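You operate a simulated robot arm through the tools that you are given. There is no shell and no other tool.

You run a simulated two-armed robot. Do the job below in one go: nothing can be reset, and whatever is moved stays where it is left.

TASK
Wind the hose neatly on to the roller and set the brake.
Fine: purple guide handle on and brake off before you crank; guide off again at the end; no loops may stand out of the coil. Where these are worked on the way, their far stop is far enough and under half their travel is too little: guide handle.
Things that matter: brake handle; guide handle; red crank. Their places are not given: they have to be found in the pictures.

It is judged by the outcome, as a careful person would: the job done as asked, and still so three seconds after it is handed in. It fails if anything else is knocked over, pushed out of place, dropped, spilled or broken.

THE ROBOT
Two 7-joint arms with two-finger grippers on one trunk that stands fixed in place. Base frame: the origin is at the foot of the trunk, x ahead of it, y to its left, z up. Readings come in m, degrees, newtons and seconds.
The left shoulder is at [0.025, 0.218, 1.23], the right one opposite. With the tool pointing down near the work surface each hand reaches from about 0.2 to 0.76 m from the base axis, measured 20 degrees to its own side. Payload 2.2 kg a hand.
The TCP of each hand is the grasp point between the finger pads, 0.019 m short of the fingertips. In the tool frame z runs along the fingers and y along their closing line. The gripper opens to 0.116 m; its body begins 0.07 m behind the TCP.
Orientation is that of the tool frame in the base frame, as [roll, pitch, yaw] about the fixed x, y, z axes, in that order (R = Rz(yaw) Ry(pitch) Rx(roll)). With the fingers straight down and closing along the base's y, the tool's x points along the base's -x, its y along +y and its z along -z.

THE INTERFACE
- The arms move only by the tool move_arm. It takes "left_series", "right_series" or both (then of equal length, played together; a hand with none holds still); each is a list of rows, each an object (a shift or turn left out is 0, a gripper value left out holds the last) with "turn": the turn, a rotation vector about the tool's x, y, z in degrees, a list of three; "slide": the shift along the tool's x, y, z in mm, a list of three; "gripper": the finger opening in mm, from 0 to 116. In form: [{"turn": [rx, ry, rz], "slide": [dx, dy, dz], "gripper": gripper}, ...]. A call has 1 to 20 rows; each row shifts and turns the commanded pose from where the row before left it, along the tool's axes as they then stand. Rows are played at 5 a second. More than 0.05 m and 8.6 degrees between two rows, or a gripper value outside its range, and nothing of the call is played. A pose out of reach is approached as far as the arm can. The call stops where the force on the tool passes 70 N (or 10 N more than at its start, if that is more) or the arm is blocked; 0.2 s more then pass. The fingers move at their own pace (about 0.2035 m/s each) and stop on an object; they squeeze with about 40 N. The grip force told is the motor's: it shows also when the fingers shut on nothing. Time passes only in rows, and 0.2 s behind the last, so rows that do not move let the fingers close. The reply holds the time, the measured pose of the TCP, the force on the tool along the base axes, the opening and the grip force, in the units named above and with some noise, with the torque about the TCP (base axes, N m) and any sound that the robot's microphone picked up.
- Cameras (640 x 400 px; columns grow to the right, rows downward): "scene" is now at [0.1174, 0.0616, 1.4163]; the picture's right is [0.56, -0.83, -0.00], its down [-0.40, -0.27, -0.88] and it looks along [0.73, 0.50, -0.48] (base axes); focal length 309 px, centre (320, 200). "left" rides on the left gripper at [0.069, 0.015, -0.097] in its tool frame; the picture's right is [-0.22, 0.98, 0.00], its down [-0.76, -0.17, -0.63] and it looks along [-0.62, -0.14, 0.77] (tool axes); focal length 251 px, centre (320, 200). "right" rides on the right gripper at [0.069, -0.015, -0.097] in its tool frame; the picture's right is [0.21, 0.98, 0.00], its down [-0.76, 0.17, -0.63] and it looks along [-0.62, 0.14, 0.77] (tool axes); focal length 251 px, centre (320, 200).
- snapshot(camera): a new picture of that camera. It takes no simulated time.
- slide_trunk(by): moves the trunk up (or, below 0, down) by that many m; the arms and the scene camera ride with it, the base frame stays. It gives what a move gives, with no picture.
- pan_tilt(pan, tilt): turns the head with the scene camera to pan (to the left, within 80 degrees either way) and tilt (down, from -29 to 69), counted from straight ahead of the robot. It gives what a move gives.
- probe_pixels(camera, pixels): for up to 12 pixels [column, row] of the newest picture of that camera ("zoom" is the newest enlarged one), the place [x, y, z] in the base frame of the surface seen there, good to about 0.002 m, but the place of the scene camera against the robot may be out by one fixed shift of up to 0.012 m in any direction. It takes no simulated time.
- enlarge(camera, box): a new picture of the part [left, top, right, bottom] of that camera's present view, enlarged. It takes no simulated time.
- close_job(): hands the job in; it is judged then, once.

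Unless the task says otherwise, let go and move clear before handing in.

The tools are called as name(argument=value, ...) on one line, values as JSON. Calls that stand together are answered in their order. move_arm: Moves the arms, as the interface text tells. Its arguments: {"type":"object","properties":{"left_series":{"type":"array"},"right_series":{"type":"array"}},"required":[]} The other tools are called the same way: slide_trunk (by) moves the trunk up or down; pan_tilt (pan, tilt) turns the head that bears the scene camera; snapshot (camera) takes a picture; probe_pixels (camera, pixels) gives the place of the surface under pixels of a picture; enlarge (camera, box) takes an enlarged picture of a part of a camera's view; close_job () hands the job in.

At the start:

```text
t: 0.0
left_tcp_pos: [0.3856, 0.5402, 1.2591]
left_orientation: [180.0, -0.1, 179.9]
left_contact_force: [0.3, -0.6, 0.0]
left_wrist_torque: [0.02, 0.04, 0.05]
left_finger_gap: 0.1161
left_finger_force: 0.1
right_tcp_pos: [0.4733, 0.0125, 1.2218]
right_orientation: [-179.9, -0.1, -180.0]
right_contact_force: [-0.2, -0.5, 0.2]
right_wrist_torque: [-0.02, 0.01, -0.01]
right_finger_gap: 0.116
right_finger_force: 0.0
trunk travel left (down, up): [-0.375, 0.115]
head pan, tilt (commanded): [34.3, 28.3]
```

scene: 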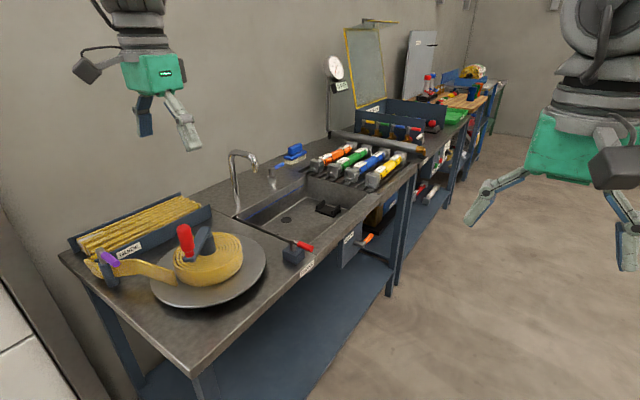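
right: 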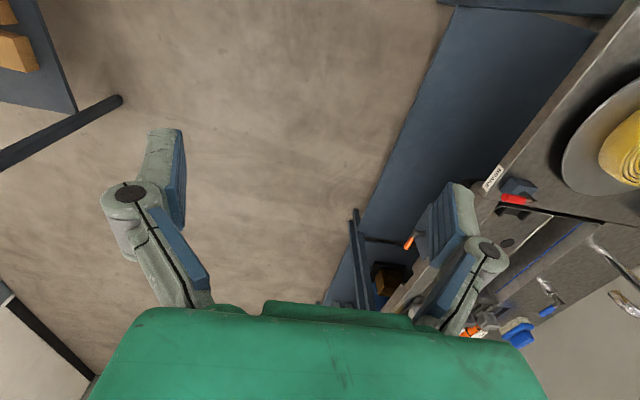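
left: 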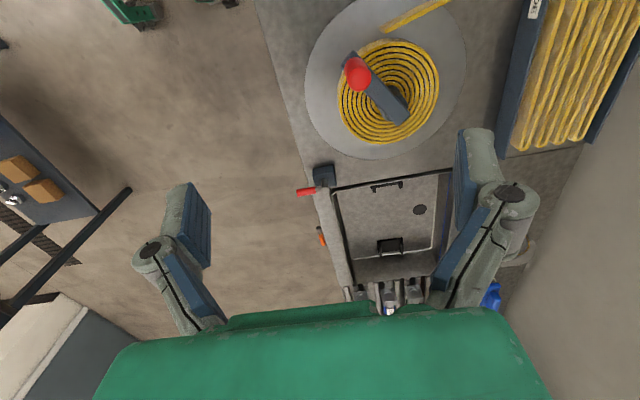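

The scene picture shows a turntable roller with yellow hose and a red crank at about (186,240), a purple guide handle at (109,259), and a red-tipped handle at (303,246) that may be the brake. I'll enlarge these areas and look closer.

enlarge(camera="scene", box=[60, 180, 340, 355])

enlarge(camera="left", box=[240, 0, 640, 250])

probe_pixels(camera="scene", pixels=[[186, 232], [186, 250], [200, 242], [109, 259], [303, 246], [293, 256], [280, 239], [213, 265], [160, 300], [260, 260], [130, 250], [109, 275]])

```text
2.29 times, centred on (200, 268) of scene
```

zoom: 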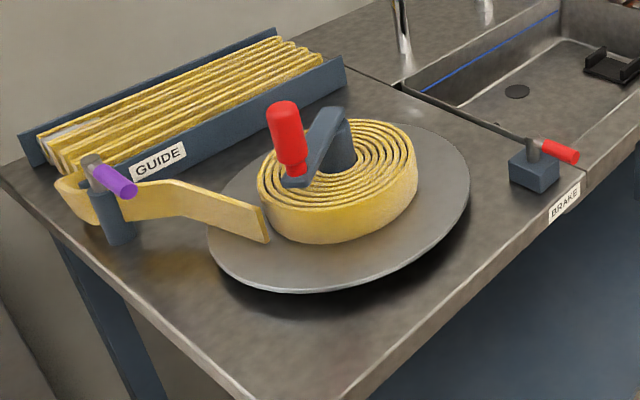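

```text
1.60 times, centred on (440, 125) of left
```

zoom: 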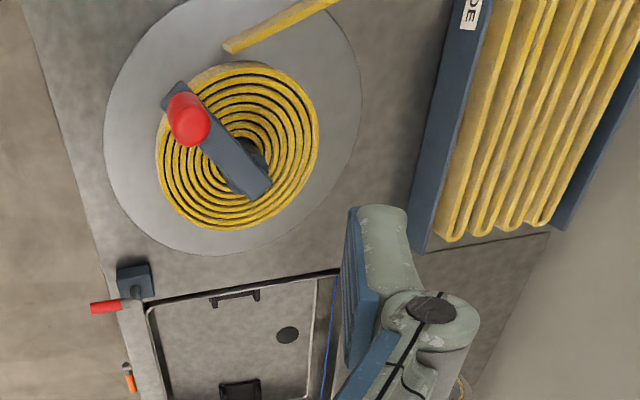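

```text
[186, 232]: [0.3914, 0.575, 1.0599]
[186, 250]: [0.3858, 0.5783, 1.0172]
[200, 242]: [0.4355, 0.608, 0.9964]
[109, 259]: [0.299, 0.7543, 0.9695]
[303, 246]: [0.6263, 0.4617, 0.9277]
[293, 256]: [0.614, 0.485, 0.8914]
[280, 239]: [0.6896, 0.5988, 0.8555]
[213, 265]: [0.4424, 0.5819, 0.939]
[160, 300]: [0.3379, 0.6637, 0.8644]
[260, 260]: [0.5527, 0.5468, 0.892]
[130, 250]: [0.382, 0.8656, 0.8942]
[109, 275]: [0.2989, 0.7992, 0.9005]
```

The purple guide handle sits on a post near (0.30,0.75), the red crank knob is near (0.39,0.575,1.04), and the brake's red grip is at (0.626,0.462,0.928). I'll turn the head toward the reel for a closer view.

pan_tilt(pan=55, tilt=38)

snapshot(camera="scene")

```text
t: 0.8
left_tcp_pos: [0.3814, 0.5378, 1.2605]
left_orientation: [-179.9, 0.0, 179.9]
left_contact_force: [0.4, -0.3, -0.7]
left_wrist_torque: [0.01, 0.01, 0.01]
left_finger_gap: 0.116
left_finger_force: 0.1
right_tcp_pos: [0.4698, 0.0116, 1.2243]
right_orientation: [179.9, 0.1, 180.0]
right_contact_force: [-0.4, 0.0, -1.0]
right_wrist_torque: [0.0, -0.01, 0.01]
right_finger_gap: 0.116
right_finger_force: 0.0
trunk travel left (down, up): [-0.375, 0.115]
head pan, tilt (commanded): [55.0, 38.0]
```

```text
taken
```

scene: 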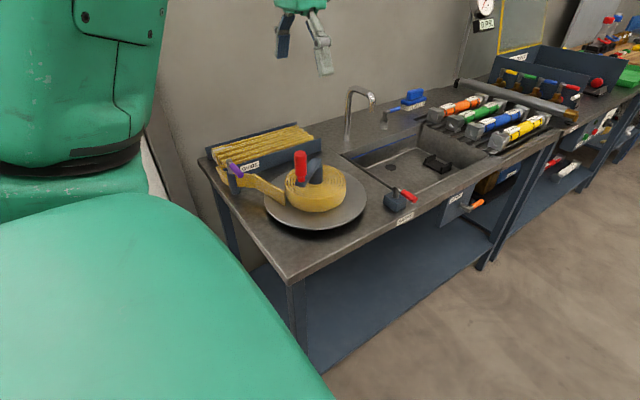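

The head now faces the reel, with the reel at about (315,190) and the guide handle at (235,168). I'll enlarge both and the brake at (398,200).

enlarge(camera="scene", box=[195, 110, 435, 260])

enlarge(camera="scene", box=[195, 140, 291, 200])

```text
2.67 times, centred on (315, 185) of scene
```

zoom: 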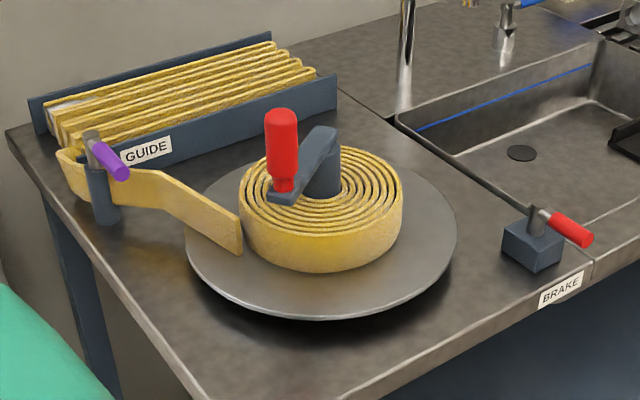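

```text
6.67 times, centred on (243, 170) of scene
```

zoom: 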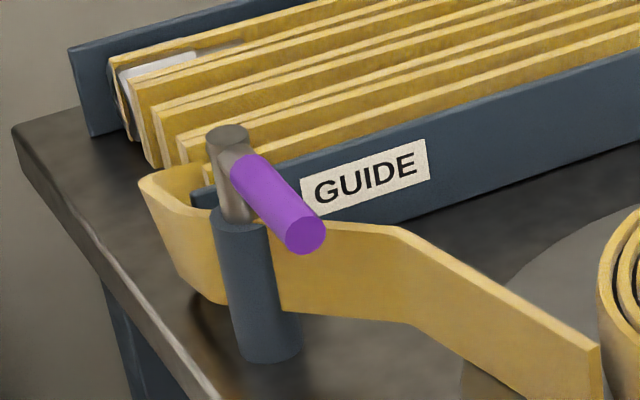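

The zoom shows the guide as a post with a small purple lever pointing toward the front of the bench. I'll probe its key points, then do the same for the brake.

probe_pixels(camera="zoom", pixels=[[228, 135], [235, 190], [260, 185], [305, 235], [240, 225], [260, 345], [200, 195], [170, 190], [400, 235], [590, 350], [365, 180], [395, 310]])

enlarge(camera="scene", box=[356, 170, 436, 220])

```text
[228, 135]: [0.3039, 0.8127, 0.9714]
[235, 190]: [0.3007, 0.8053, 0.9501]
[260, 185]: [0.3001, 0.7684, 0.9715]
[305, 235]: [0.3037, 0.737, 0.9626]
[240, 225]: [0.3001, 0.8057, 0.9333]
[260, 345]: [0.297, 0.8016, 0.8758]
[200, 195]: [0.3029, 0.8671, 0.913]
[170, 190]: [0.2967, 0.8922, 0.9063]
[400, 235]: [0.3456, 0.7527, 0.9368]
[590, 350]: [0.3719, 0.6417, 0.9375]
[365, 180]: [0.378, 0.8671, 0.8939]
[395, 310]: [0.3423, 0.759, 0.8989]
```

```text
8.00 times, centred on (396, 195) of scene
```

zoom: 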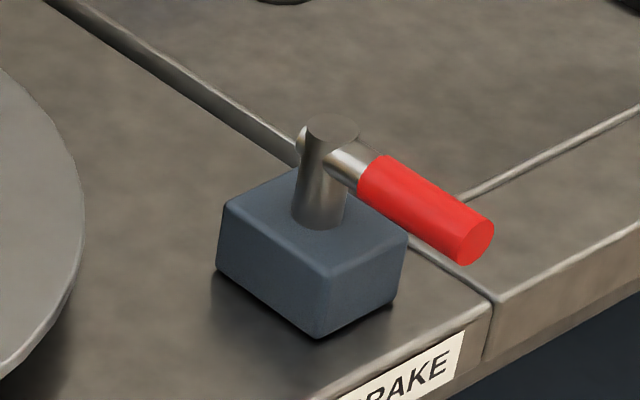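

probe_pixels(camera="zoom", pixels=[[332, 125], [322, 170], [322, 220], [375, 165], [425, 195], [480, 235], [300, 145], [290, 230], [250, 210], [270, 265], [365, 270], [150, 200]])

enlarge(camera="scene", box=[255, 140, 375, 215])

```text
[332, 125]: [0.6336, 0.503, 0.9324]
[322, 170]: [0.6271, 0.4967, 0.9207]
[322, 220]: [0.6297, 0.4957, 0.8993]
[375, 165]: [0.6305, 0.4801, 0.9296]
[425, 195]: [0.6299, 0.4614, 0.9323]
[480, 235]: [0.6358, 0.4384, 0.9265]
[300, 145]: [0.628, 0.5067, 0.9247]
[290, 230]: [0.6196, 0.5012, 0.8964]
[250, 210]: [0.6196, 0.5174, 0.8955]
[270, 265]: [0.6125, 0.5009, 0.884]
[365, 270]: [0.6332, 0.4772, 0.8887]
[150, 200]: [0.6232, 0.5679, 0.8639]
```

```text
5.33 times, centred on (315, 178) of scene
```

zoom: 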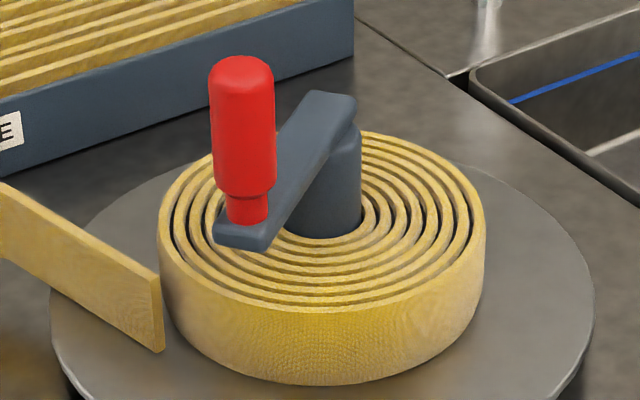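

probe_pixels(camera="zoom", pixels=[[243, 65], [243, 120], [243, 175], [247, 205], [240, 235], [320, 100], [345, 103], [285, 180], [330, 180], [470, 220], [170, 240], [330, 350]])

snapshot(camera="left")

```text
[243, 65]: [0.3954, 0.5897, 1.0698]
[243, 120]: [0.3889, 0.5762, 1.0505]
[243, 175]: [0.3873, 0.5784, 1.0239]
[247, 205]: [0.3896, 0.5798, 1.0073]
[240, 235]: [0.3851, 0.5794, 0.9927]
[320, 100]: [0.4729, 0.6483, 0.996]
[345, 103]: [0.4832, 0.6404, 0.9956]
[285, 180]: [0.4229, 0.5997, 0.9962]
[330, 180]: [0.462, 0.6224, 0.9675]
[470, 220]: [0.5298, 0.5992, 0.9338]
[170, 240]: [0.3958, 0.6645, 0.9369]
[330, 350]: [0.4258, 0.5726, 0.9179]
```

```text
taken
```

left: 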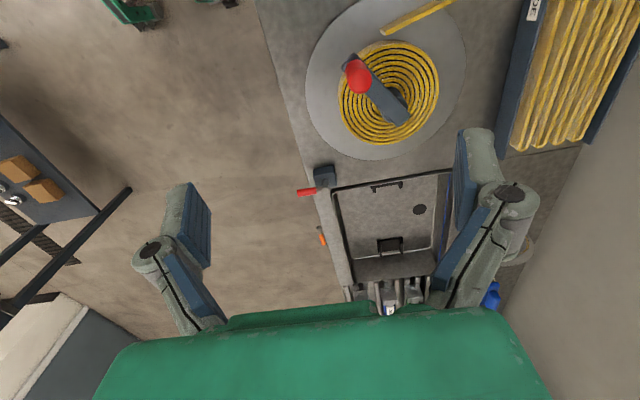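

I'll cross-check the positions with the left hand camera: the crank knob at (358,75), the crank hub at (395,112), and the brake at (310,192) and (325,178).

probe_pixels(camera="left", pixels=[[358, 70], [358, 88], [350, 62], [398, 112], [405, 122], [376, 95], [304, 192], [313, 191], [324, 175], [428, 85], [340, 105], [410, 18]])

enlarge(camera="left", box=[280, 0, 480, 125])

```text
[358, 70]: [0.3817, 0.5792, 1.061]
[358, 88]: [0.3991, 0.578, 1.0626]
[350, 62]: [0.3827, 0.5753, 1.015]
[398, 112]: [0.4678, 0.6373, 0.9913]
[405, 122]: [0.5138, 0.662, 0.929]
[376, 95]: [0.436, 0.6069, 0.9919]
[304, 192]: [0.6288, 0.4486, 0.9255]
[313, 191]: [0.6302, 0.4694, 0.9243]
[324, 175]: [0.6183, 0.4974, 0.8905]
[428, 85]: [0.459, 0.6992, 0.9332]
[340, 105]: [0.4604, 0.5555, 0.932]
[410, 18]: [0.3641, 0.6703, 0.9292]
```

```text
3.20 times, centred on (380, 62) of left
```

zoom: 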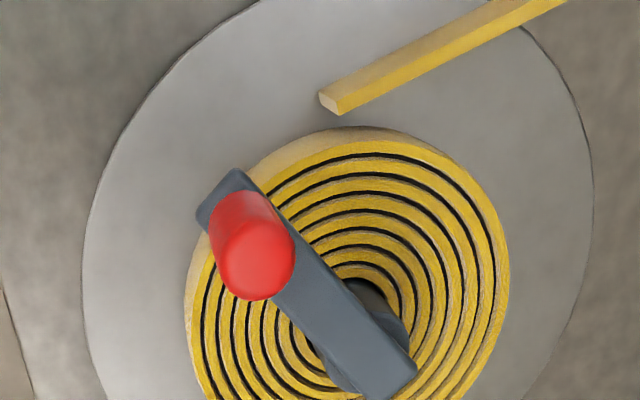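

The left-hand camera agrees with the scene camera to within about 5 mm. I'll move the left hand above the guide, turn it so the fingers close along base x and the camera is on the robot's side, then look.

move_arm(left_series=[{"slide": [10.1, 25, 17]}, {"slide": [10.1, 25, 17]}, {"slide": [10.1, 25, 17]}, {"slide": [10.1, 25, 17]}, {"slide": [10.1, 25, 17]}, {"slide": [10.1, 25, 17]}, {"slide": [10.1, 25, 17]}, {"slide": [10.1, 25, 17]}, {"turn": [0, 0, -8.2]}, {"turn": [0, 0, -8.2]}, {"turn": [0, 0, -8.2]}, {"turn": [0, 0, -8.2]}, {"turn": [0, 0, -8.2]}, {"turn": [0, 0, -8.2]}, {"turn": [0, 0, -8.2]}, {"turn": [0, 0, -8.2]}, {"turn": [0, 0, -8.2]}, {"turn": [0, 0, -8.2]}, {"turn": [0, 0, -8.0]}, {}])

snapshot(camera="left")

snapshot(camera="scene")

```text
t: 5.0
left_tcp_pos: [0.3013, 0.7388, 1.125]
left_orientation: [-179.9, 0.0, -90.0]
left_contact_force: [0.4, -0.4, 0.1]
left_wrist_torque: [0.05, -0.06, 0.02]
left_finger_gap: 0.116
left_finger_force: 0.0
right_tcp_pos: [0.4687, 0.011, 1.2237]
right_orientation: [180.0, 0.1, -179.9]
right_contact_force: [-0.3, 0.3, 0.6]
right_wrist_torque: [0.01, 0.0, 0.02]
right_finger_gap: 0.1163
right_finger_force: 0.0
trunk travel left (down, up): [-0.375, 0.115]
head pan, tilt (commanded): [55.0, 38.0]
```

```text
taken
```

left: 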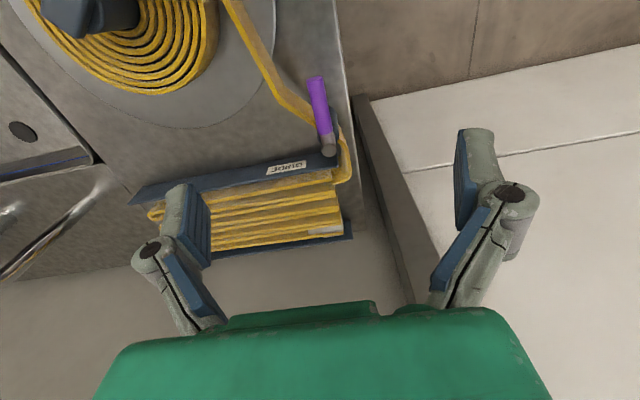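

```text
taken
```

scene: 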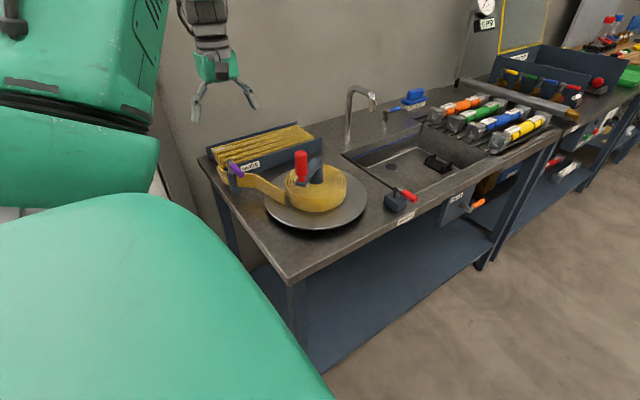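

From above, the lever runs from the post at (328,150) to its tip at (315,80), with the hose just beside it. I'll probe these points with the wrist camera.

probe_pixels(camera="left", pixels=[[328, 150], [324, 125], [319, 105], [315, 82], [310, 100], [326, 100], [270, 70], [305, 115], [344, 165], [312, 160], [250, 75], [345, 100]])

enlarge(camera="left", box=[240, 50, 400, 150])

```text
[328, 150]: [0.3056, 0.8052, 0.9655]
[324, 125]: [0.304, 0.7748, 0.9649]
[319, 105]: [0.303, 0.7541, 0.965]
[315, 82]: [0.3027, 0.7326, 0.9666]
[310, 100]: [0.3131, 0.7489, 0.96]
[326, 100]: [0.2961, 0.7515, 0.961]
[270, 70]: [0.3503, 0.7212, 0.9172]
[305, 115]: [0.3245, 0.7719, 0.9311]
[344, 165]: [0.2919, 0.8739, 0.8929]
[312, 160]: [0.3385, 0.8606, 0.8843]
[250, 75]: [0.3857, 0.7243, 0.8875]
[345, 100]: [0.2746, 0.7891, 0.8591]
```

```text
4.00 times, centred on (320, 100) of left
```

zoom: 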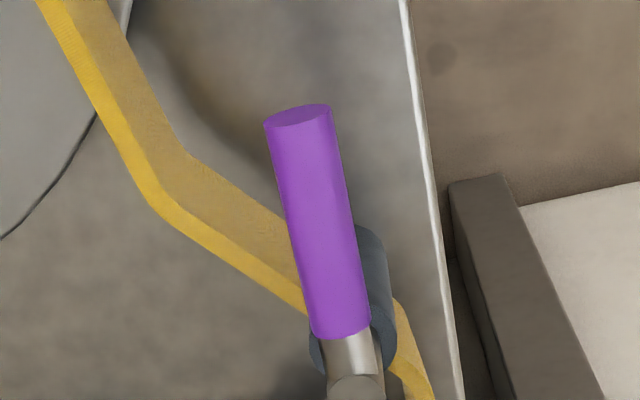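

The lever axis is at x≈0.304, it runs from the post (0.3055,0.805) to a tip at y≈0.732, and its top is at z 0.965. The hose top below is at about 0.931. I'll narrow the fingers and come down straddling the lever at y≈0.750.

move_arm(left_series=[{"slide": [-5.5, -1.3, 20], "gripper": 55}, {"slide": [-5.7, -1.4, 30]}, {"slide": [0, 0, 30]}, {"slide": [0, 0, 30]}, {"slide": [0, 0, 20]}, {"slide": [0, 0, 15]}, {"slide": [0, 0, 10]}, {"slide": [0, 0, 8]}, {}])

snapshot(camera="left")

enlarge(camera="scene", box=[175, 100, 335, 200])

```text
t: 7.0
left_tcp_pos: [0.3044, 0.7492, 0.9629]
left_orientation: [-179.9, 0.1, -90.0]
left_contact_force: [-0.5, 0.0, 0.9]
left_wrist_torque: [-0.02, 0.04, -0.01]
left_finger_gap: 0.055
left_finger_force: 0.0
right_tcp_pos: [0.4703, 0.0114, 1.2237]
right_orientation: [-180.0, 0.2, -180.0]
right_contact_force: [-0.6, 0.3, -0.1]
right_wrist_torque: [0.02, 0.03, 0.05]
right_finger_gap: 0.1161
right_finger_force: 0.1
trunk travel left (down, up): [-0.375, 0.115]
head pan, tilt (commanded): [55.0, 38.0]
```

```text
taken
```

left: 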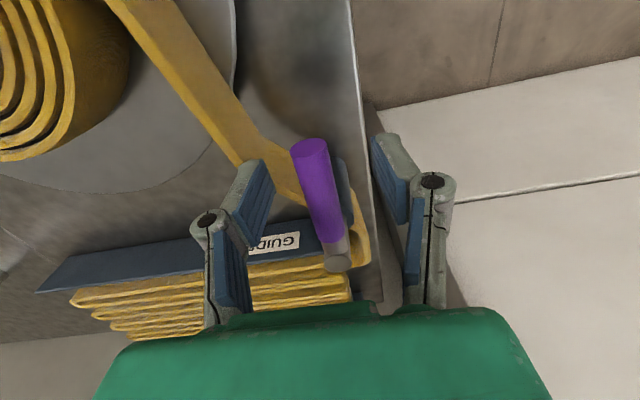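

```text
4.00 times, centred on (255, 150) of scene
```

zoom: 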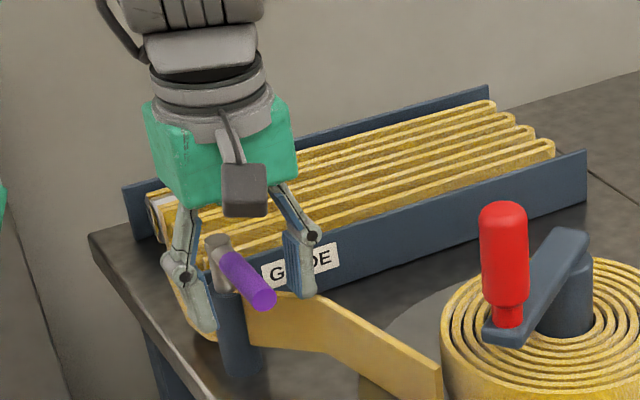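

The fingers straddle the lever cleanly and no force shows. I'll narrow the gap to 26 mm and try a small swing toward +x about the post to see which way it moves.

move_arm(left_series=[{"gripper": 26}, {}, {"turn": [0, 0, -6], "slide": [-0.3, -5.9, 0]}, {"turn": [0, 0, -6], "slide": [-0.3, -5.9, 0]}, {"turn": [0, 0, -6], "slide": [-0.3, -5.9, 0]}, {}])

snapshot(camera="left")

enlarge(camera="scene", box=[175, 100, 335, 200])

```text
t: 8.4
left_tcp_pos: [0.3216, 0.7517, 0.9613]
left_orientation: [-180.0, 0.0, -72.0]
left_contact_force: [0.1, -0.4, -1.0]
left_wrist_torque: [0.03, 0.01, 0.04]
left_finger_gap: 0.0265
left_finger_force: 0.8
right_tcp_pos: [0.469, 0.0125, 1.2239]
right_orientation: [-180.0, 0.2, 180.0]
right_contact_force: [-0.1, -0.4, 0.1]
right_wrist_torque: [0.0, 0.03, 0.0]
right_finger_gap: 0.1162
right_finger_force: 0.1
trunk travel left (down, up): [-0.375, 0.115]
head pan, tilt (commanded): [55.0, 38.0]
```

```text
taken
```

left: 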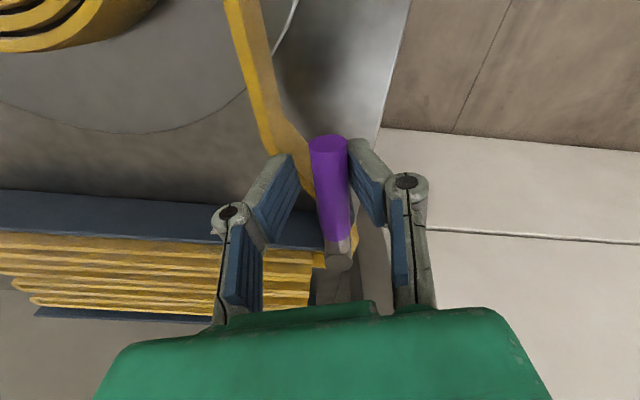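

```text
4.00 times, centred on (255, 150) of scene
```

zoom: 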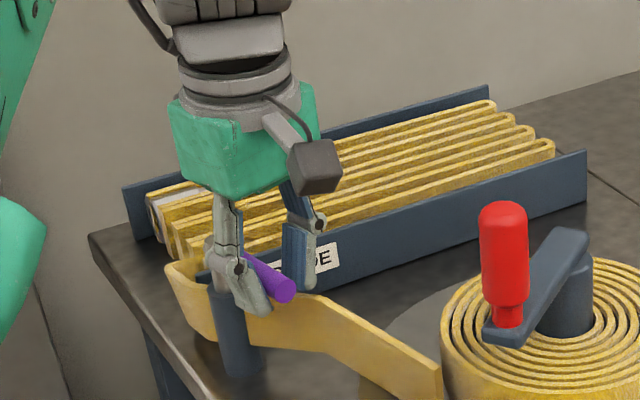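

The lever followed the fingers toward +x with no resistance, to about 18°. I'll keep swinging it in that direction until it meets its stop.

move_arm(left_series=[{"turn": [0, 0, -6], "slide": [-0.3, -5.9, 0]}, {"turn": [0, 0, -6], "slide": [-0.3, -5.9, 0]}, {"turn": [0, 0, -6], "slide": [-0.3, -5.9, 0]}, {"turn": [0, 0, -6], "slide": [-0.3, -5.9, 0]}, {"turn": [0, 0, -6], "slide": [-0.3, -5.9, 0]}, {}])

enlarge(camera="scene", box=[175, 100, 335, 200])

snapshot(camera="left")

```text
t: 9.8
left_tcp_pos: [0.3468, 0.767, 0.9627]
left_orientation: [-179.8, 0.0, -41.9]
left_contact_force: [-0.6, -0.8, 0.2]
left_wrist_torque: [-0.03, 0.01, 0.04]
left_finger_gap: 0.0264
left_finger_force: 0.3
right_tcp_pos: [0.4699, 0.0121, 1.2238]
right_orientation: [-179.9, 0.1, -180.0]
right_contact_force: [0.7, 0.0, 0.6]
right_wrist_torque: [0.0, 0.01, 0.03]
right_finger_gap: 0.1159
right_finger_force: 0.1
trunk travel left (down, up): [-0.375, 0.115]
head pan, tilt (commanded): [55.0, 38.0]
```

```text
4.00 times, centred on (255, 150) of scene
```

zoom: 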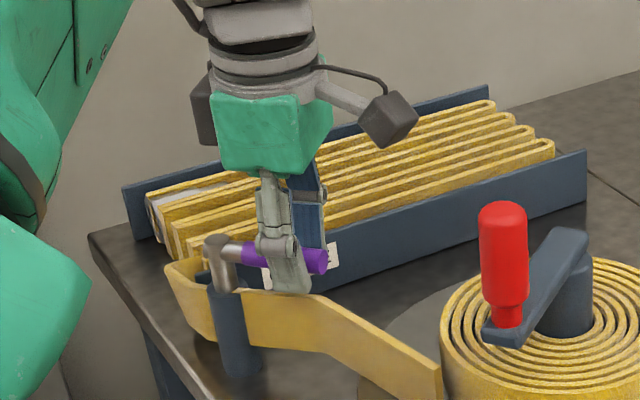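

```text
taken
```

left: 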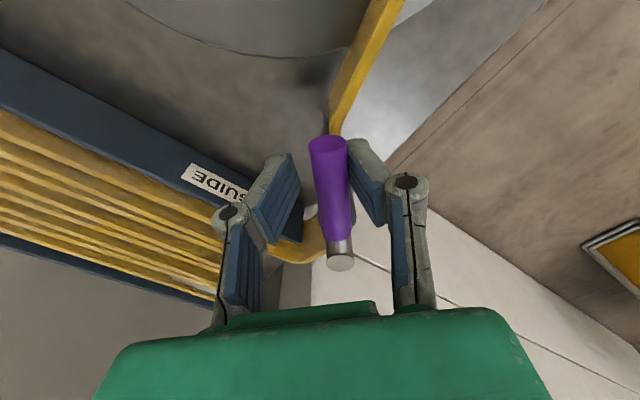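

The lever is at about 48° and still moves freely, with no sign of a stop. I'll continue.

move_arm(left_series=[{"turn": [0, 0, -6], "slide": [-0.3, -5.9, 0]}, {"turn": [0, 0, -6], "slide": [-0.3, -5.9, 0]}, {"turn": [0, 0, -6], "slide": [-0.3, -5.9, 0]}, {"turn": [0, 0, -6], "slide": [-0.3, -5.9, 0]}, {"turn": [0, 0, -6], "slide": [-0.3, -5.9, 0]}, {"turn": [0, 0, -6], "slide": [-0.3, -5.9, 0]}, {}])

enlarge(camera="scene", box=[175, 100, 335, 200])

snapshot(camera="left")

```text
t: 11.4
left_tcp_pos: [0.3611, 0.7997, 0.9613]
left_orientation: [-179.9, -0.2, -6.0]
left_contact_force: [0.0, -1.2, -0.4]
left_wrist_torque: [0.0, 0.0, -0.03]
left_finger_gap: 0.0264
left_finger_force: 0.3
right_tcp_pos: [0.4706, 0.011, 1.2231]
right_orientation: [179.9, 0.1, 180.0]
right_contact_force: [0.1, 0.1, -0.3]
right_wrist_torque: [0.0, -0.01, -0.01]
right_finger_gap: 0.1161
right_finger_force: 0.2
trunk travel left (down, up): [-0.375, 0.115]
head pan, tilt (commanded): [55.0, 38.0]
```

```text
4.00 times, centred on (255, 150) of scene
```

zoom: 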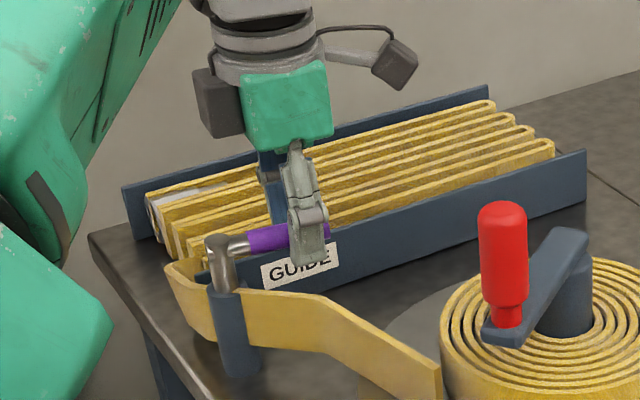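

```text
taken
```

left: 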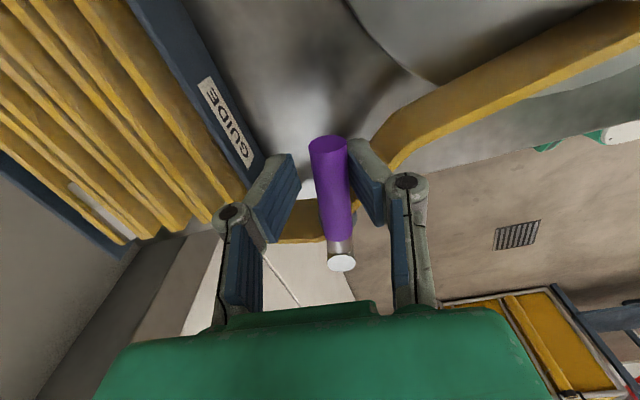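

The lever is now at about 84° and still free. The tray wall is close to the left finger, so I'll check the wall height before continuing.

probe_pixels(camera="left", pixels=[[195, 70], [240, 155], [255, 165], [280, 165], [262, 205], [225, 115], [400, 150], [360, 150], [325, 145], [340, 262], [335, 200]])

```text
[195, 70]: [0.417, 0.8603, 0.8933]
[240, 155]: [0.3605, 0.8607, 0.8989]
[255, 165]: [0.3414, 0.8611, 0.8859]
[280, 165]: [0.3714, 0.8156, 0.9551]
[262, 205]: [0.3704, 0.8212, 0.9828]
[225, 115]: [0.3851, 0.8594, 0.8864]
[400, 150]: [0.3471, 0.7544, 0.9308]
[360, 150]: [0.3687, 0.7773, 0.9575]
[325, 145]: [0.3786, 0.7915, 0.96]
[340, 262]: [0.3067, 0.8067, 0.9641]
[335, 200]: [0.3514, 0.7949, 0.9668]
```

The lever points about 12° short of +x and the tray wall is below the fingertips. I'll continue in smaller steps until something pushes back.

move_arm(left_series=[{"turn": [0, 0, -5], "slide": [-0.2, -4.9, 0]}, {"turn": [0, 0, -5], "slide": [-0.2, -4.9, 0]}, {"turn": [0, 0, -5], "slide": [-0.2, -4.9, 0]}, {"turn": [0, 0, -5], "slide": [-0.2, -4.9, 0]}, {}])

snapshot(camera="left")

enlarge(camera="scene", box=[175, 100, 335, 200])

```text
t: 12.6
left_tcp_pos: [0.3583, 0.8168, 0.9628]
left_orientation: [-180.0, 0.1, 14.0]
left_contact_force: [-4.8, -27.0, -8.9]
left_wrist_torque: [0.0, 0.51, -0.48]
left_finger_gap: 0.0407
left_finger_force: 11.2
right_tcp_pos: [0.47, 0.0099, 1.2237]
right_orientation: [179.8, 0.1, 180.0]
right_contact_force: [0.2, 0.6, -0.9]
right_wrist_torque: [-0.04, -0.01, 0.01]
right_finger_gap: 0.1161
right_finger_force: 0.1
trunk travel left (down, up): [-0.375, 0.115]
head pan, tilt (commanded): [55.0, 38.0]
```

```text
taken
```

left: 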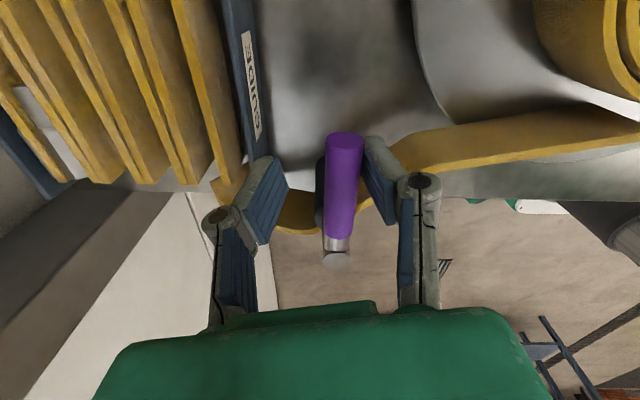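

```text
4.00 times, centred on (255, 150) of scene
```

zoom: 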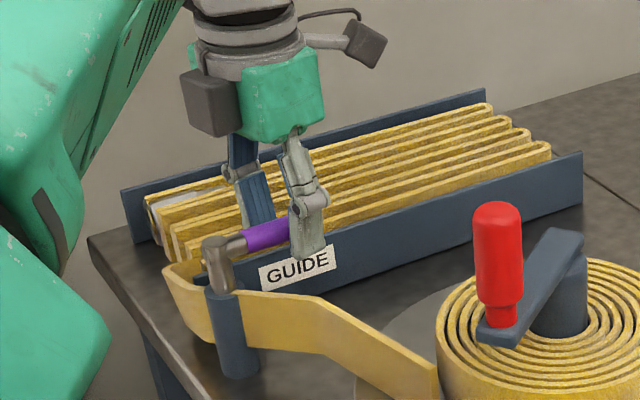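

At about 90° of travel it hit a firm stop (-27 N, and the fingers were forced open to 41 mm), with the lever now pointing along +x. I'll open the fingers to let go, rise clear, and check that the lever stays there.

move_arm(left_series=[{"gripper": 70}, {"turn": [0, 0, 5]}, {"turn": [0, 0, 5]}, {"slide": [0, 0, -20]}, {"slide": [0, 0, -30]}, {"slide": [0, 0, -40]}, {"slide": [0, 0, -40]}, {"slide": [0, 0, -30]}, {}])

snapshot(camera="left")

enlarge(camera="scene", box=[175, 100, 335, 200])

```text
t: 14.6
left_tcp_pos: [0.3592, 0.8228, 1.119]
left_orientation: [179.9, 0.0, 4.0]
left_contact_force: [-0.8, -0.7, 0.5]
left_wrist_torque: [0.0, -0.04, 0.01]
left_finger_gap: 0.0701
left_finger_force: 0.1
right_tcp_pos: [0.4711, 0.0151, 1.2229]
right_orientation: [-179.8, 0.1, -179.9]
right_contact_force: [-0.4, -0.9, 0.2]
right_wrist_torque: [-0.05, 0.0, 0.01]
right_finger_gap: 0.1162
right_finger_force: 0.0
trunk travel left (down, up): [-0.375, 0.115]
head pan, tilt (commanded): [55.0, 38.0]
```

```text
taken
```

left: 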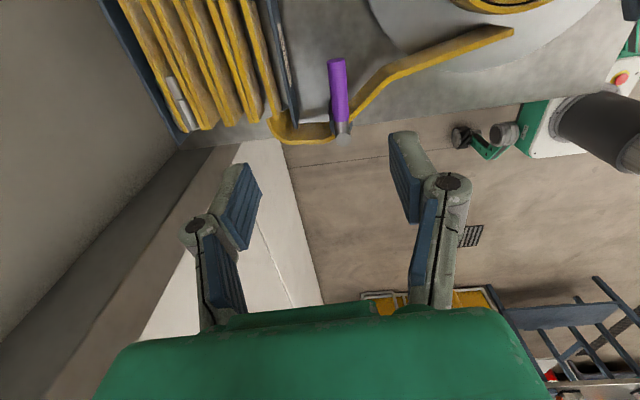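

```text
4.00 times, centred on (255, 150) of scene
```

zoom: 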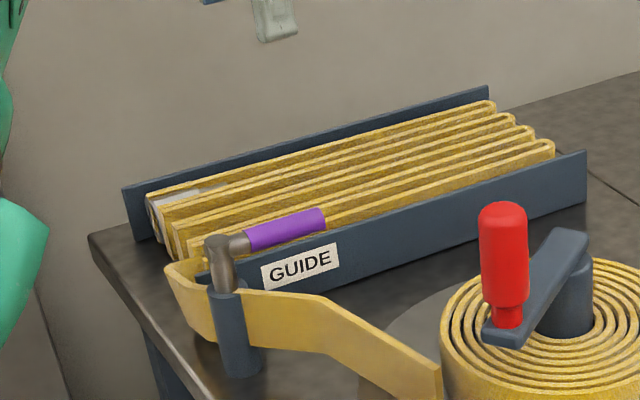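

The guide lever now rests along +x at its far stop and the reel looks undisturbed. Before touching the brake at (398,200), I'll look closely for any on/off marks around it.

pan_tilt(pan=42, tilt=38)

snapshot(camera="scene")

```text
t: 15.4
left_tcp_pos: [0.3601, 0.8182, 1.1234]
left_orientation: [-179.8, -0.1, 4.0]
left_contact_force: [0.3, 1.1, 0.6]
left_wrist_torque: [0.0, 0.02, 0.05]
left_finger_gap: 0.0699
left_finger_force: 0.3
right_tcp_pos: [0.4701, 0.0089, 1.2239]
right_orientation: [179.8, 0.1, 180.0]
right_contact_force: [0.0, 0.4, -0.2]
right_wrist_torque: [-0.02, 0.02, 0.01]
right_finger_gap: 0.1157
right_finger_force: 0.1
trunk travel left (down, up): [-0.375, 0.115]
head pan, tilt (commanded): [42.0, 38.0]
```

```text
taken
```

scene: 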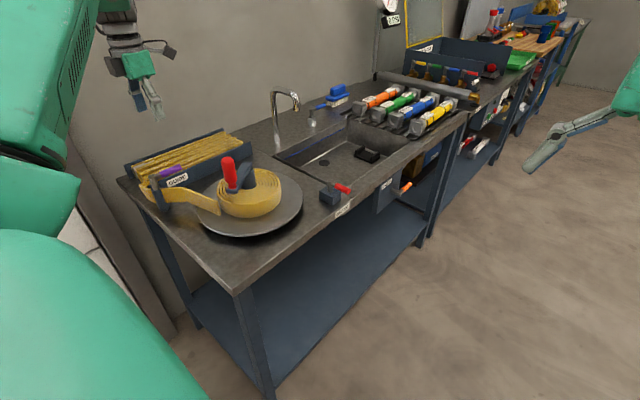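

enlarge(camera="scene", box=[300, 165, 380, 215])

enlarge(camera="scene", box=[115, 125, 315, 250])

```text
8.00 times, centred on (340, 190) of scene
```

zoom: 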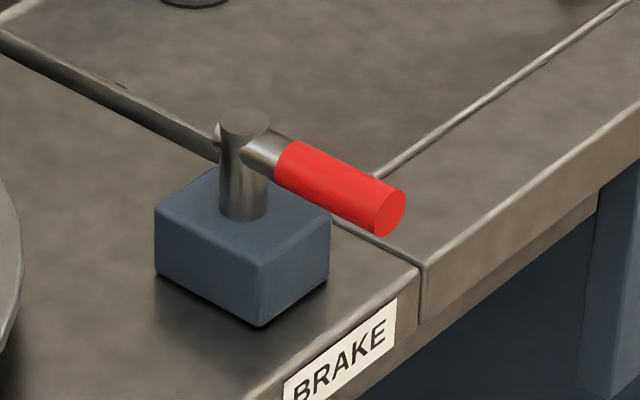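

```text
3.20 times, centred on (215, 188) of scene
```

zoom: 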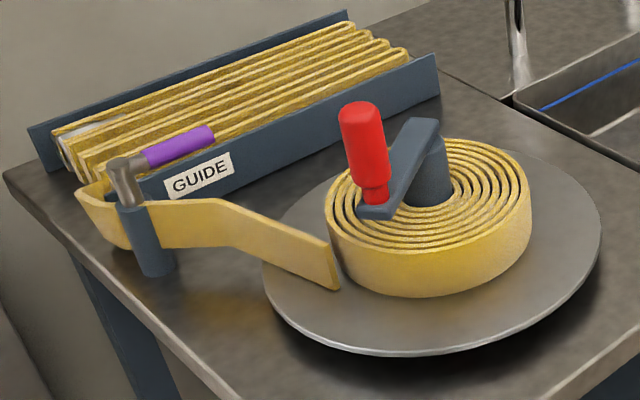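

No on/off marks are visible on the brake or the guide. I'll bring the left hand above the red crank knob, turned back to yaw -90, so I can locate it precisely with the wrist camera.

move_arm(left_series=[{"slide": [0, 0, -20]}, {"slide": [0, 0, -20]}, {"slide": [2.7, 33.5, 0]}, {"slide": [2.7, 33.5, 0]}, {"slide": [2.7, 33.5, 0]}, {"slide": [2.7, 33.5, 0]}, {"slide": [2.7, 33.5, 0]}, {"slide": [2.7, 33.5, 0]}, {"slide": [2.7, 33.5, 0]}, {"turn": [0, 0, 8.55]}, {"turn": [0, 0, 8.55]}, {"turn": [0, 0, 8.55]}, {"turn": [0, 0, 8.55]}, {"turn": [0, 0, 8.55]}, {"turn": [0, 0, 8.55]}, {"turn": [0, 0, 8.55]}, {"turn": [0, 0, 8.55]}, {"turn": [0, 0, 8.55]}, {"turn": [0, 0, 8.55]}, {"turn": [0, 0, 8.5]}])

snapshot(camera="left")

```text
t: 19.6
left_tcp_pos: [0.3931, 0.5862, 1.162]
left_orientation: [-180.0, 0.0, -90.2]
left_contact_force: [0.0, -0.1, -1.6]
left_wrist_torque: [-0.03, 0.0, 0.02]
left_finger_gap: 0.07
left_finger_force: 0.0
right_tcp_pos: [0.4705, 0.0123, 1.2238]
right_orientation: [-180.0, 0.1, -180.0]
right_contact_force: [0.2, 0.2, -0.6]
right_wrist_torque: [0.01, -0.01, 0.0]
right_finger_gap: 0.1161
right_finger_force: 0.1
trunk travel left (down, up): [-0.375, 0.115]
head pan, tilt (commanded): [42.0, 38.0]
```

```text
taken
```

left: 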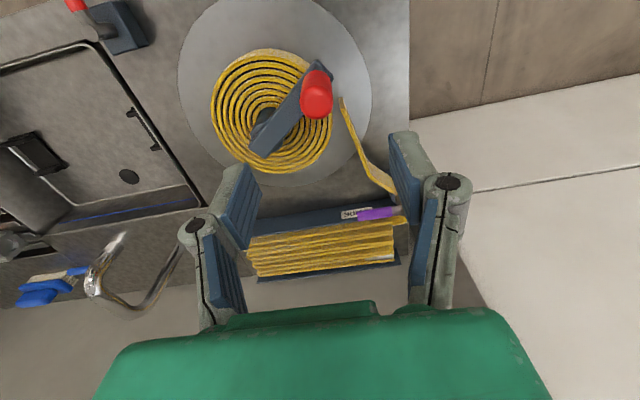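

The wrist camera shows the knob at (317,95), the crank arm, the coil and the disc. I'll probe the knob, the arm ends, the coil and the disc rim to find the crank's centre.

probe_pixels(camera="left", pixels=[[317, 82], [305, 95], [330, 95], [317, 110], [326, 65], [265, 150], [290, 110], [180, 70], [369, 80], [240, 185], [270, 187], [345, 25]])

enlarge(camera="left", box=[200, 30, 360, 190])

```text
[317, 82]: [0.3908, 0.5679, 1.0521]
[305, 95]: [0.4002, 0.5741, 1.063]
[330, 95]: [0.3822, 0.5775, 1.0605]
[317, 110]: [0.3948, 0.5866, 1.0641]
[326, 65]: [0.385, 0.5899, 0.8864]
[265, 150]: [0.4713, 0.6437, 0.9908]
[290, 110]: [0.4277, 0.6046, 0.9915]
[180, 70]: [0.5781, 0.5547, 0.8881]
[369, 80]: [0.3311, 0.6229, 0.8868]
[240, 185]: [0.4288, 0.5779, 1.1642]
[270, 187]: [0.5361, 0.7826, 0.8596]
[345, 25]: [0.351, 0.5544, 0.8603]
```

```text
2.50 times, centred on (280, 110) of left
```

zoom: 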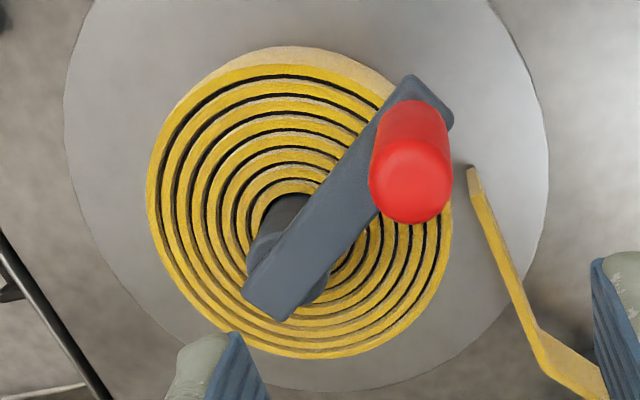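

I'll probe several points just inside the disc rim, and the crank arm corners, to fit the pivot centre.

probe_pixels(camera="zoom", pixels=[[70, 130], [543, 175], [500, 30], [92, 20], [300, 384], [130, 295], [460, 345], [248, 286], [280, 316], [408, 79], [448, 118], [345, 195]])

probe_pixels(camera="zoom", pixels=[[410, 170], [390, 190], [430, 190], [410, 215], [375, 180], [446, 180], [410, 110], [435, 120], [152, 200], [300, 350], [445, 250], [290, 62]])

```text
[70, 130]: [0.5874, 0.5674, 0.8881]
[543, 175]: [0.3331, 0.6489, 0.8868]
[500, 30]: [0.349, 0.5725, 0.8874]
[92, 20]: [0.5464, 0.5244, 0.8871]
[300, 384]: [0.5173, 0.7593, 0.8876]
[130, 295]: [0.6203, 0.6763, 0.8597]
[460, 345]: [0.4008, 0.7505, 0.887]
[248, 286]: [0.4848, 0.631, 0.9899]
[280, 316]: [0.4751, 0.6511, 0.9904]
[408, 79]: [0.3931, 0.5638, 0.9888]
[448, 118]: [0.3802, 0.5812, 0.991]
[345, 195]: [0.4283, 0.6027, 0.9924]
```

```text
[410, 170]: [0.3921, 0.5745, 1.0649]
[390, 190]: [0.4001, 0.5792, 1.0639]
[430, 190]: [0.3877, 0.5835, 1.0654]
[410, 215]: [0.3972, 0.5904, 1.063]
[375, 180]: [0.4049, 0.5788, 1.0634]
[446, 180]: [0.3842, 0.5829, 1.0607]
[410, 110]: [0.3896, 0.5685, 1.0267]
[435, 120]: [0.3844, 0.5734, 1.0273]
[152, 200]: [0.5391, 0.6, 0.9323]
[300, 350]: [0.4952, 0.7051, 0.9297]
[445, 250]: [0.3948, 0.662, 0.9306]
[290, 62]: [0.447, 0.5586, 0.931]
```

The pivot fits at about (0.467, 0.632), the knob axis at about (0.394, 0.580), and the crank radius at about 0.090 m. I'll lower on to the knob with the fingers open, then check before closing.

move_arm(left_series=[{"slide": [5.7, -0.9, 20]}, {"slide": [0, 0, 30]}, {"slide": [0, 0, 30]}, {"slide": [0, 0, 25]}, {"slide": [0, 0, 17]}, {}])

snapshot(camera="left")

enlarge(camera="scene", box=[155, 100, 315, 200])

```text
t: 21.0
left_tcp_pos: [0.3958, 0.5795, 1.0401]
left_orientation: [-179.9, 0.0, -90.0]
left_contact_force: [0.7, 0.1, 0.0]
left_wrist_torque: [0.02, 0.0, 0.01]
left_finger_gap: 0.0697
left_finger_force: 0.1
right_tcp_pos: [0.4693, 0.0114, 1.2242]
right_orientation: [-180.0, 0.1, -180.0]
right_contact_force: [0.1, -0.4, -0.4]
right_wrist_torque: [-0.02, 0.03, 0.0]
right_finger_gap: 0.1156
right_finger_force: 0.0
trunk travel left (down, up): [-0.375, 0.115]
head pan, tilt (commanded): [42.0, 38.0]
```

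```text
taken
```

left: 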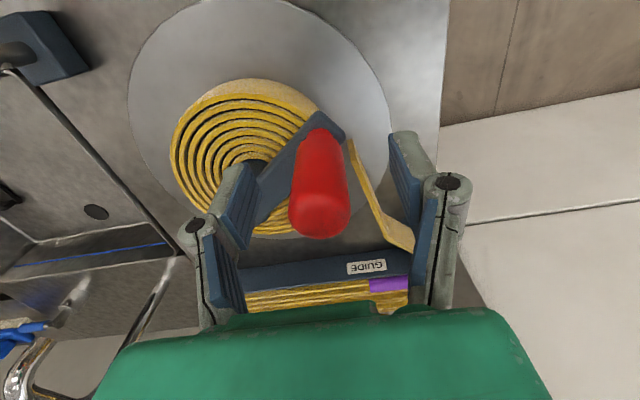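

```text
4.00 times, centred on (235, 150) of scene
```

zoom: 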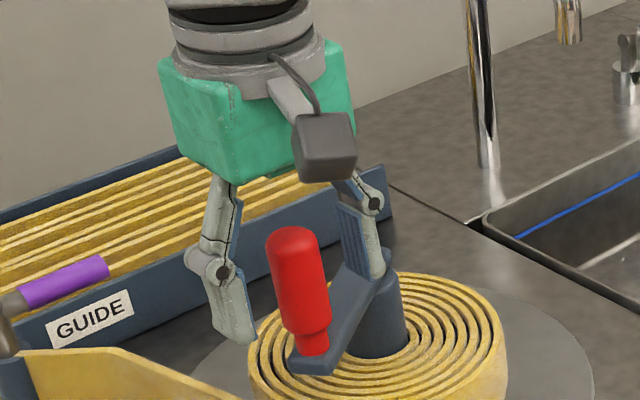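

The knob sits centred between the fingers at about (320,187) in the wrist view. I'll close the fingers on it and watch the forces.

move_arm(left_series=[{"gripper": 40}, {"gripper": 20}, {"gripper": 0}, {}, {}])

snapshot(camera="left")

```text
t: 22.2
left_tcp_pos: [0.3959, 0.581, 1.0384]
left_orientation: [-179.9, 0.0, -90.0]
left_contact_force: [1.5, 2.3, -2.9]
left_wrist_torque: [0.03, -0.07, 0.07]
left_finger_gap: 0.0275
left_finger_force: 44.9
right_tcp_pos: [0.4701, 0.0116, 1.2232]
right_orientation: [180.0, 0.1, -180.0]
right_contact_force: [-0.2, 0.2, 0.0]
right_wrist_torque: [0.02, 0.0, 0.01]
right_finger_gap: 0.1159
right_finger_force: 0.0
trunk travel left (down, up): [-0.375, 0.115]
head pan, tilt (commanded): [42.0, 38.0]
```

```text
taken
```

left: 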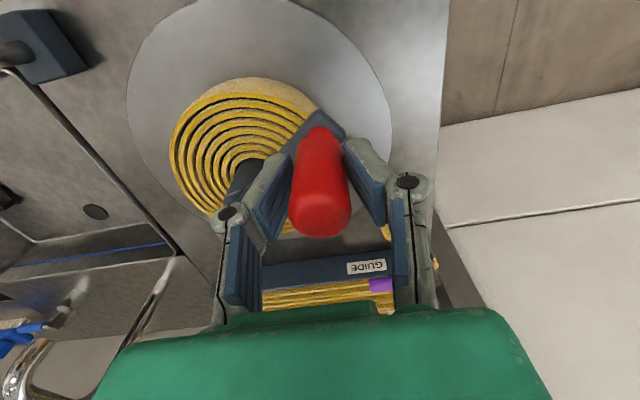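

The knob is gripped at 27.5 mm with hardly any side load. I'll make a 4 mm nudge in the winding direction (counter-clockwise seen from above) to feel whether the brake is holding the roller.

move_arm(left_series=[{"slide": [1.6, -1.2, 0]}, {"slide": [1.6, -1.2, 0]}, {}])

snapshot(camera="left")

```text
t: 23.0
left_tcp_pos: [0.3961, 0.5815, 1.039]
left_orientation: [-179.9, 0.1, -89.9]
left_contact_force: [-7.7, 14.0, -2.6]
left_wrist_torque: [0.38, 0.09, 0.29]
left_finger_gap: 0.028
left_finger_force: 45.1
right_tcp_pos: [0.4691, 0.0133, 1.2245]
right_orientation: [-179.9, 0.2, -179.9]
right_contact_force: [0.6, 0.6, 0.0]
right_wrist_torque: [-0.03, -0.01, 0.02]
right_finger_gap: 0.116
right_finger_force: 0.1
trunk travel left (down, up): [-0.375, 0.115]
head pan, tilt (commanded): [42.0, 38.0]
```

```text
taken
```

left: 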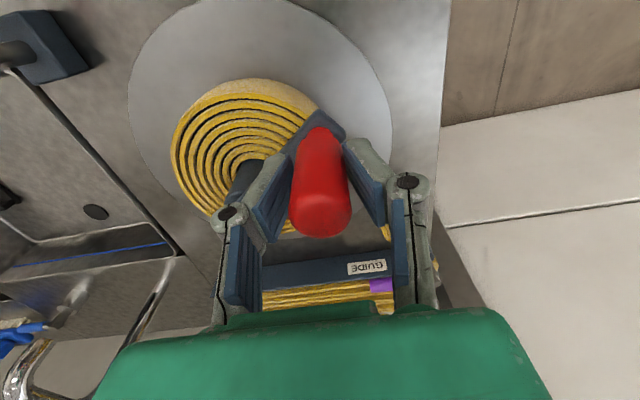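

The crank doesn't budge at about 16 N, so the brake is most likely on. I'll undo the nudge, let go of the knob, rise, and move over the brake handle near (0.63, 0.45).

move_arm(left_series=[{"slide": [-3.2, 2.4, 0]}, {"gripper": 70}, {}, {"slide": [0, 0, -30]}, {"slide": [0, 0, -40]}, {"slide": [0, 0, -30]}, {"slide": [16, -29, 0]}, {"slide": [16, -29, 0]}, {"slide": [16, -29, 0]}, {"slide": [16, -29, 0]}, {"slide": [16, -29, 0]}, {"slide": [16, -29, 0]}, {"slide": [16, -29, 0]}, {"slide": [16, -29, 0]}, {}])

snapshot(camera="left")

snapshot(camera="scene")

```text
t: 26.2
left_tcp_pos: [0.6274, 0.4499, 1.1422]
left_orientation: [-179.9, 0.2, -90.0]
left_contact_force: [0.2, -0.4, 0.0]
left_wrist_torque: [0.02, -0.01, 0.01]
left_finger_gap: 0.0702
left_finger_force: 0.0
right_tcp_pos: [0.4691, 0.0075, 1.2257]
right_orientation: [179.9, 0.3, 179.9]
right_contact_force: [-0.5, -0.1, -0.4]
right_wrist_torque: [0.02, -0.02, 0.04]
right_finger_gap: 0.1156
right_finger_force: 0.1
trunk travel left (down, up): [-0.375, 0.115]
head pan, tilt (commanded): [42.0, 38.0]
```

```text
taken
```

left: 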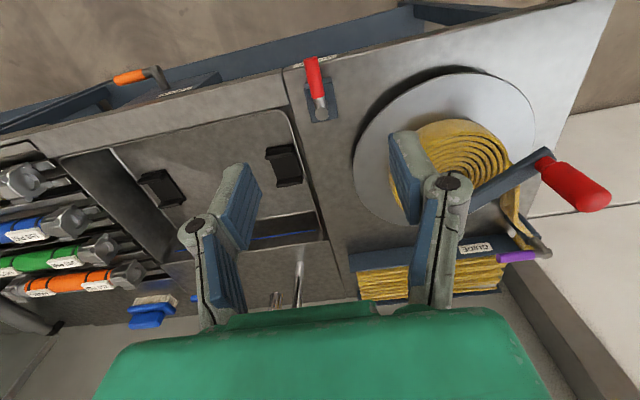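

```text
taken
```

scene: 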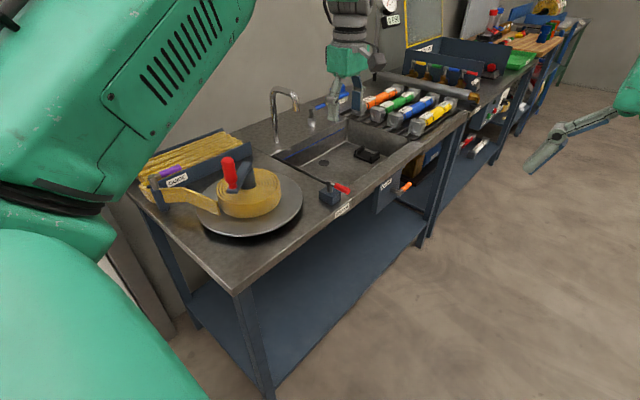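

The hand is above the brake: its red grip is at (313,75) and its hub at (320,105) in the wrist view. I'll probe it.

probe_pixels(camera="left", pixels=[[313, 75], [311, 62], [317, 92], [320, 103], [307, 75], [319, 75], [310, 112], [332, 112], [322, 120], [300, 85], [340, 90], [300, 120]])

enlarge(camera="left", box=[260, 40, 380, 130])

```text
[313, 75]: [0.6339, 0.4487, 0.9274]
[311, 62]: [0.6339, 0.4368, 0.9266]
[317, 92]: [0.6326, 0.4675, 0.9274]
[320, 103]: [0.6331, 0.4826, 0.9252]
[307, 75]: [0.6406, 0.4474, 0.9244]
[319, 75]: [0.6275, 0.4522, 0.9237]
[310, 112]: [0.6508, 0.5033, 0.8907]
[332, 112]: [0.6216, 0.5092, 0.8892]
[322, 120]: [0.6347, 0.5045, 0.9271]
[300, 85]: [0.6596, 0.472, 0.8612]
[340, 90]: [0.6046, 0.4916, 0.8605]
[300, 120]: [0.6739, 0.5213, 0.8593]
```

```text
4.44 times, centred on (320, 85) of left
```

zoom: 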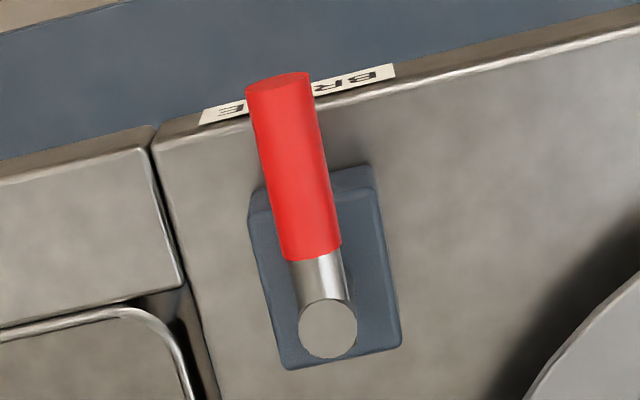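

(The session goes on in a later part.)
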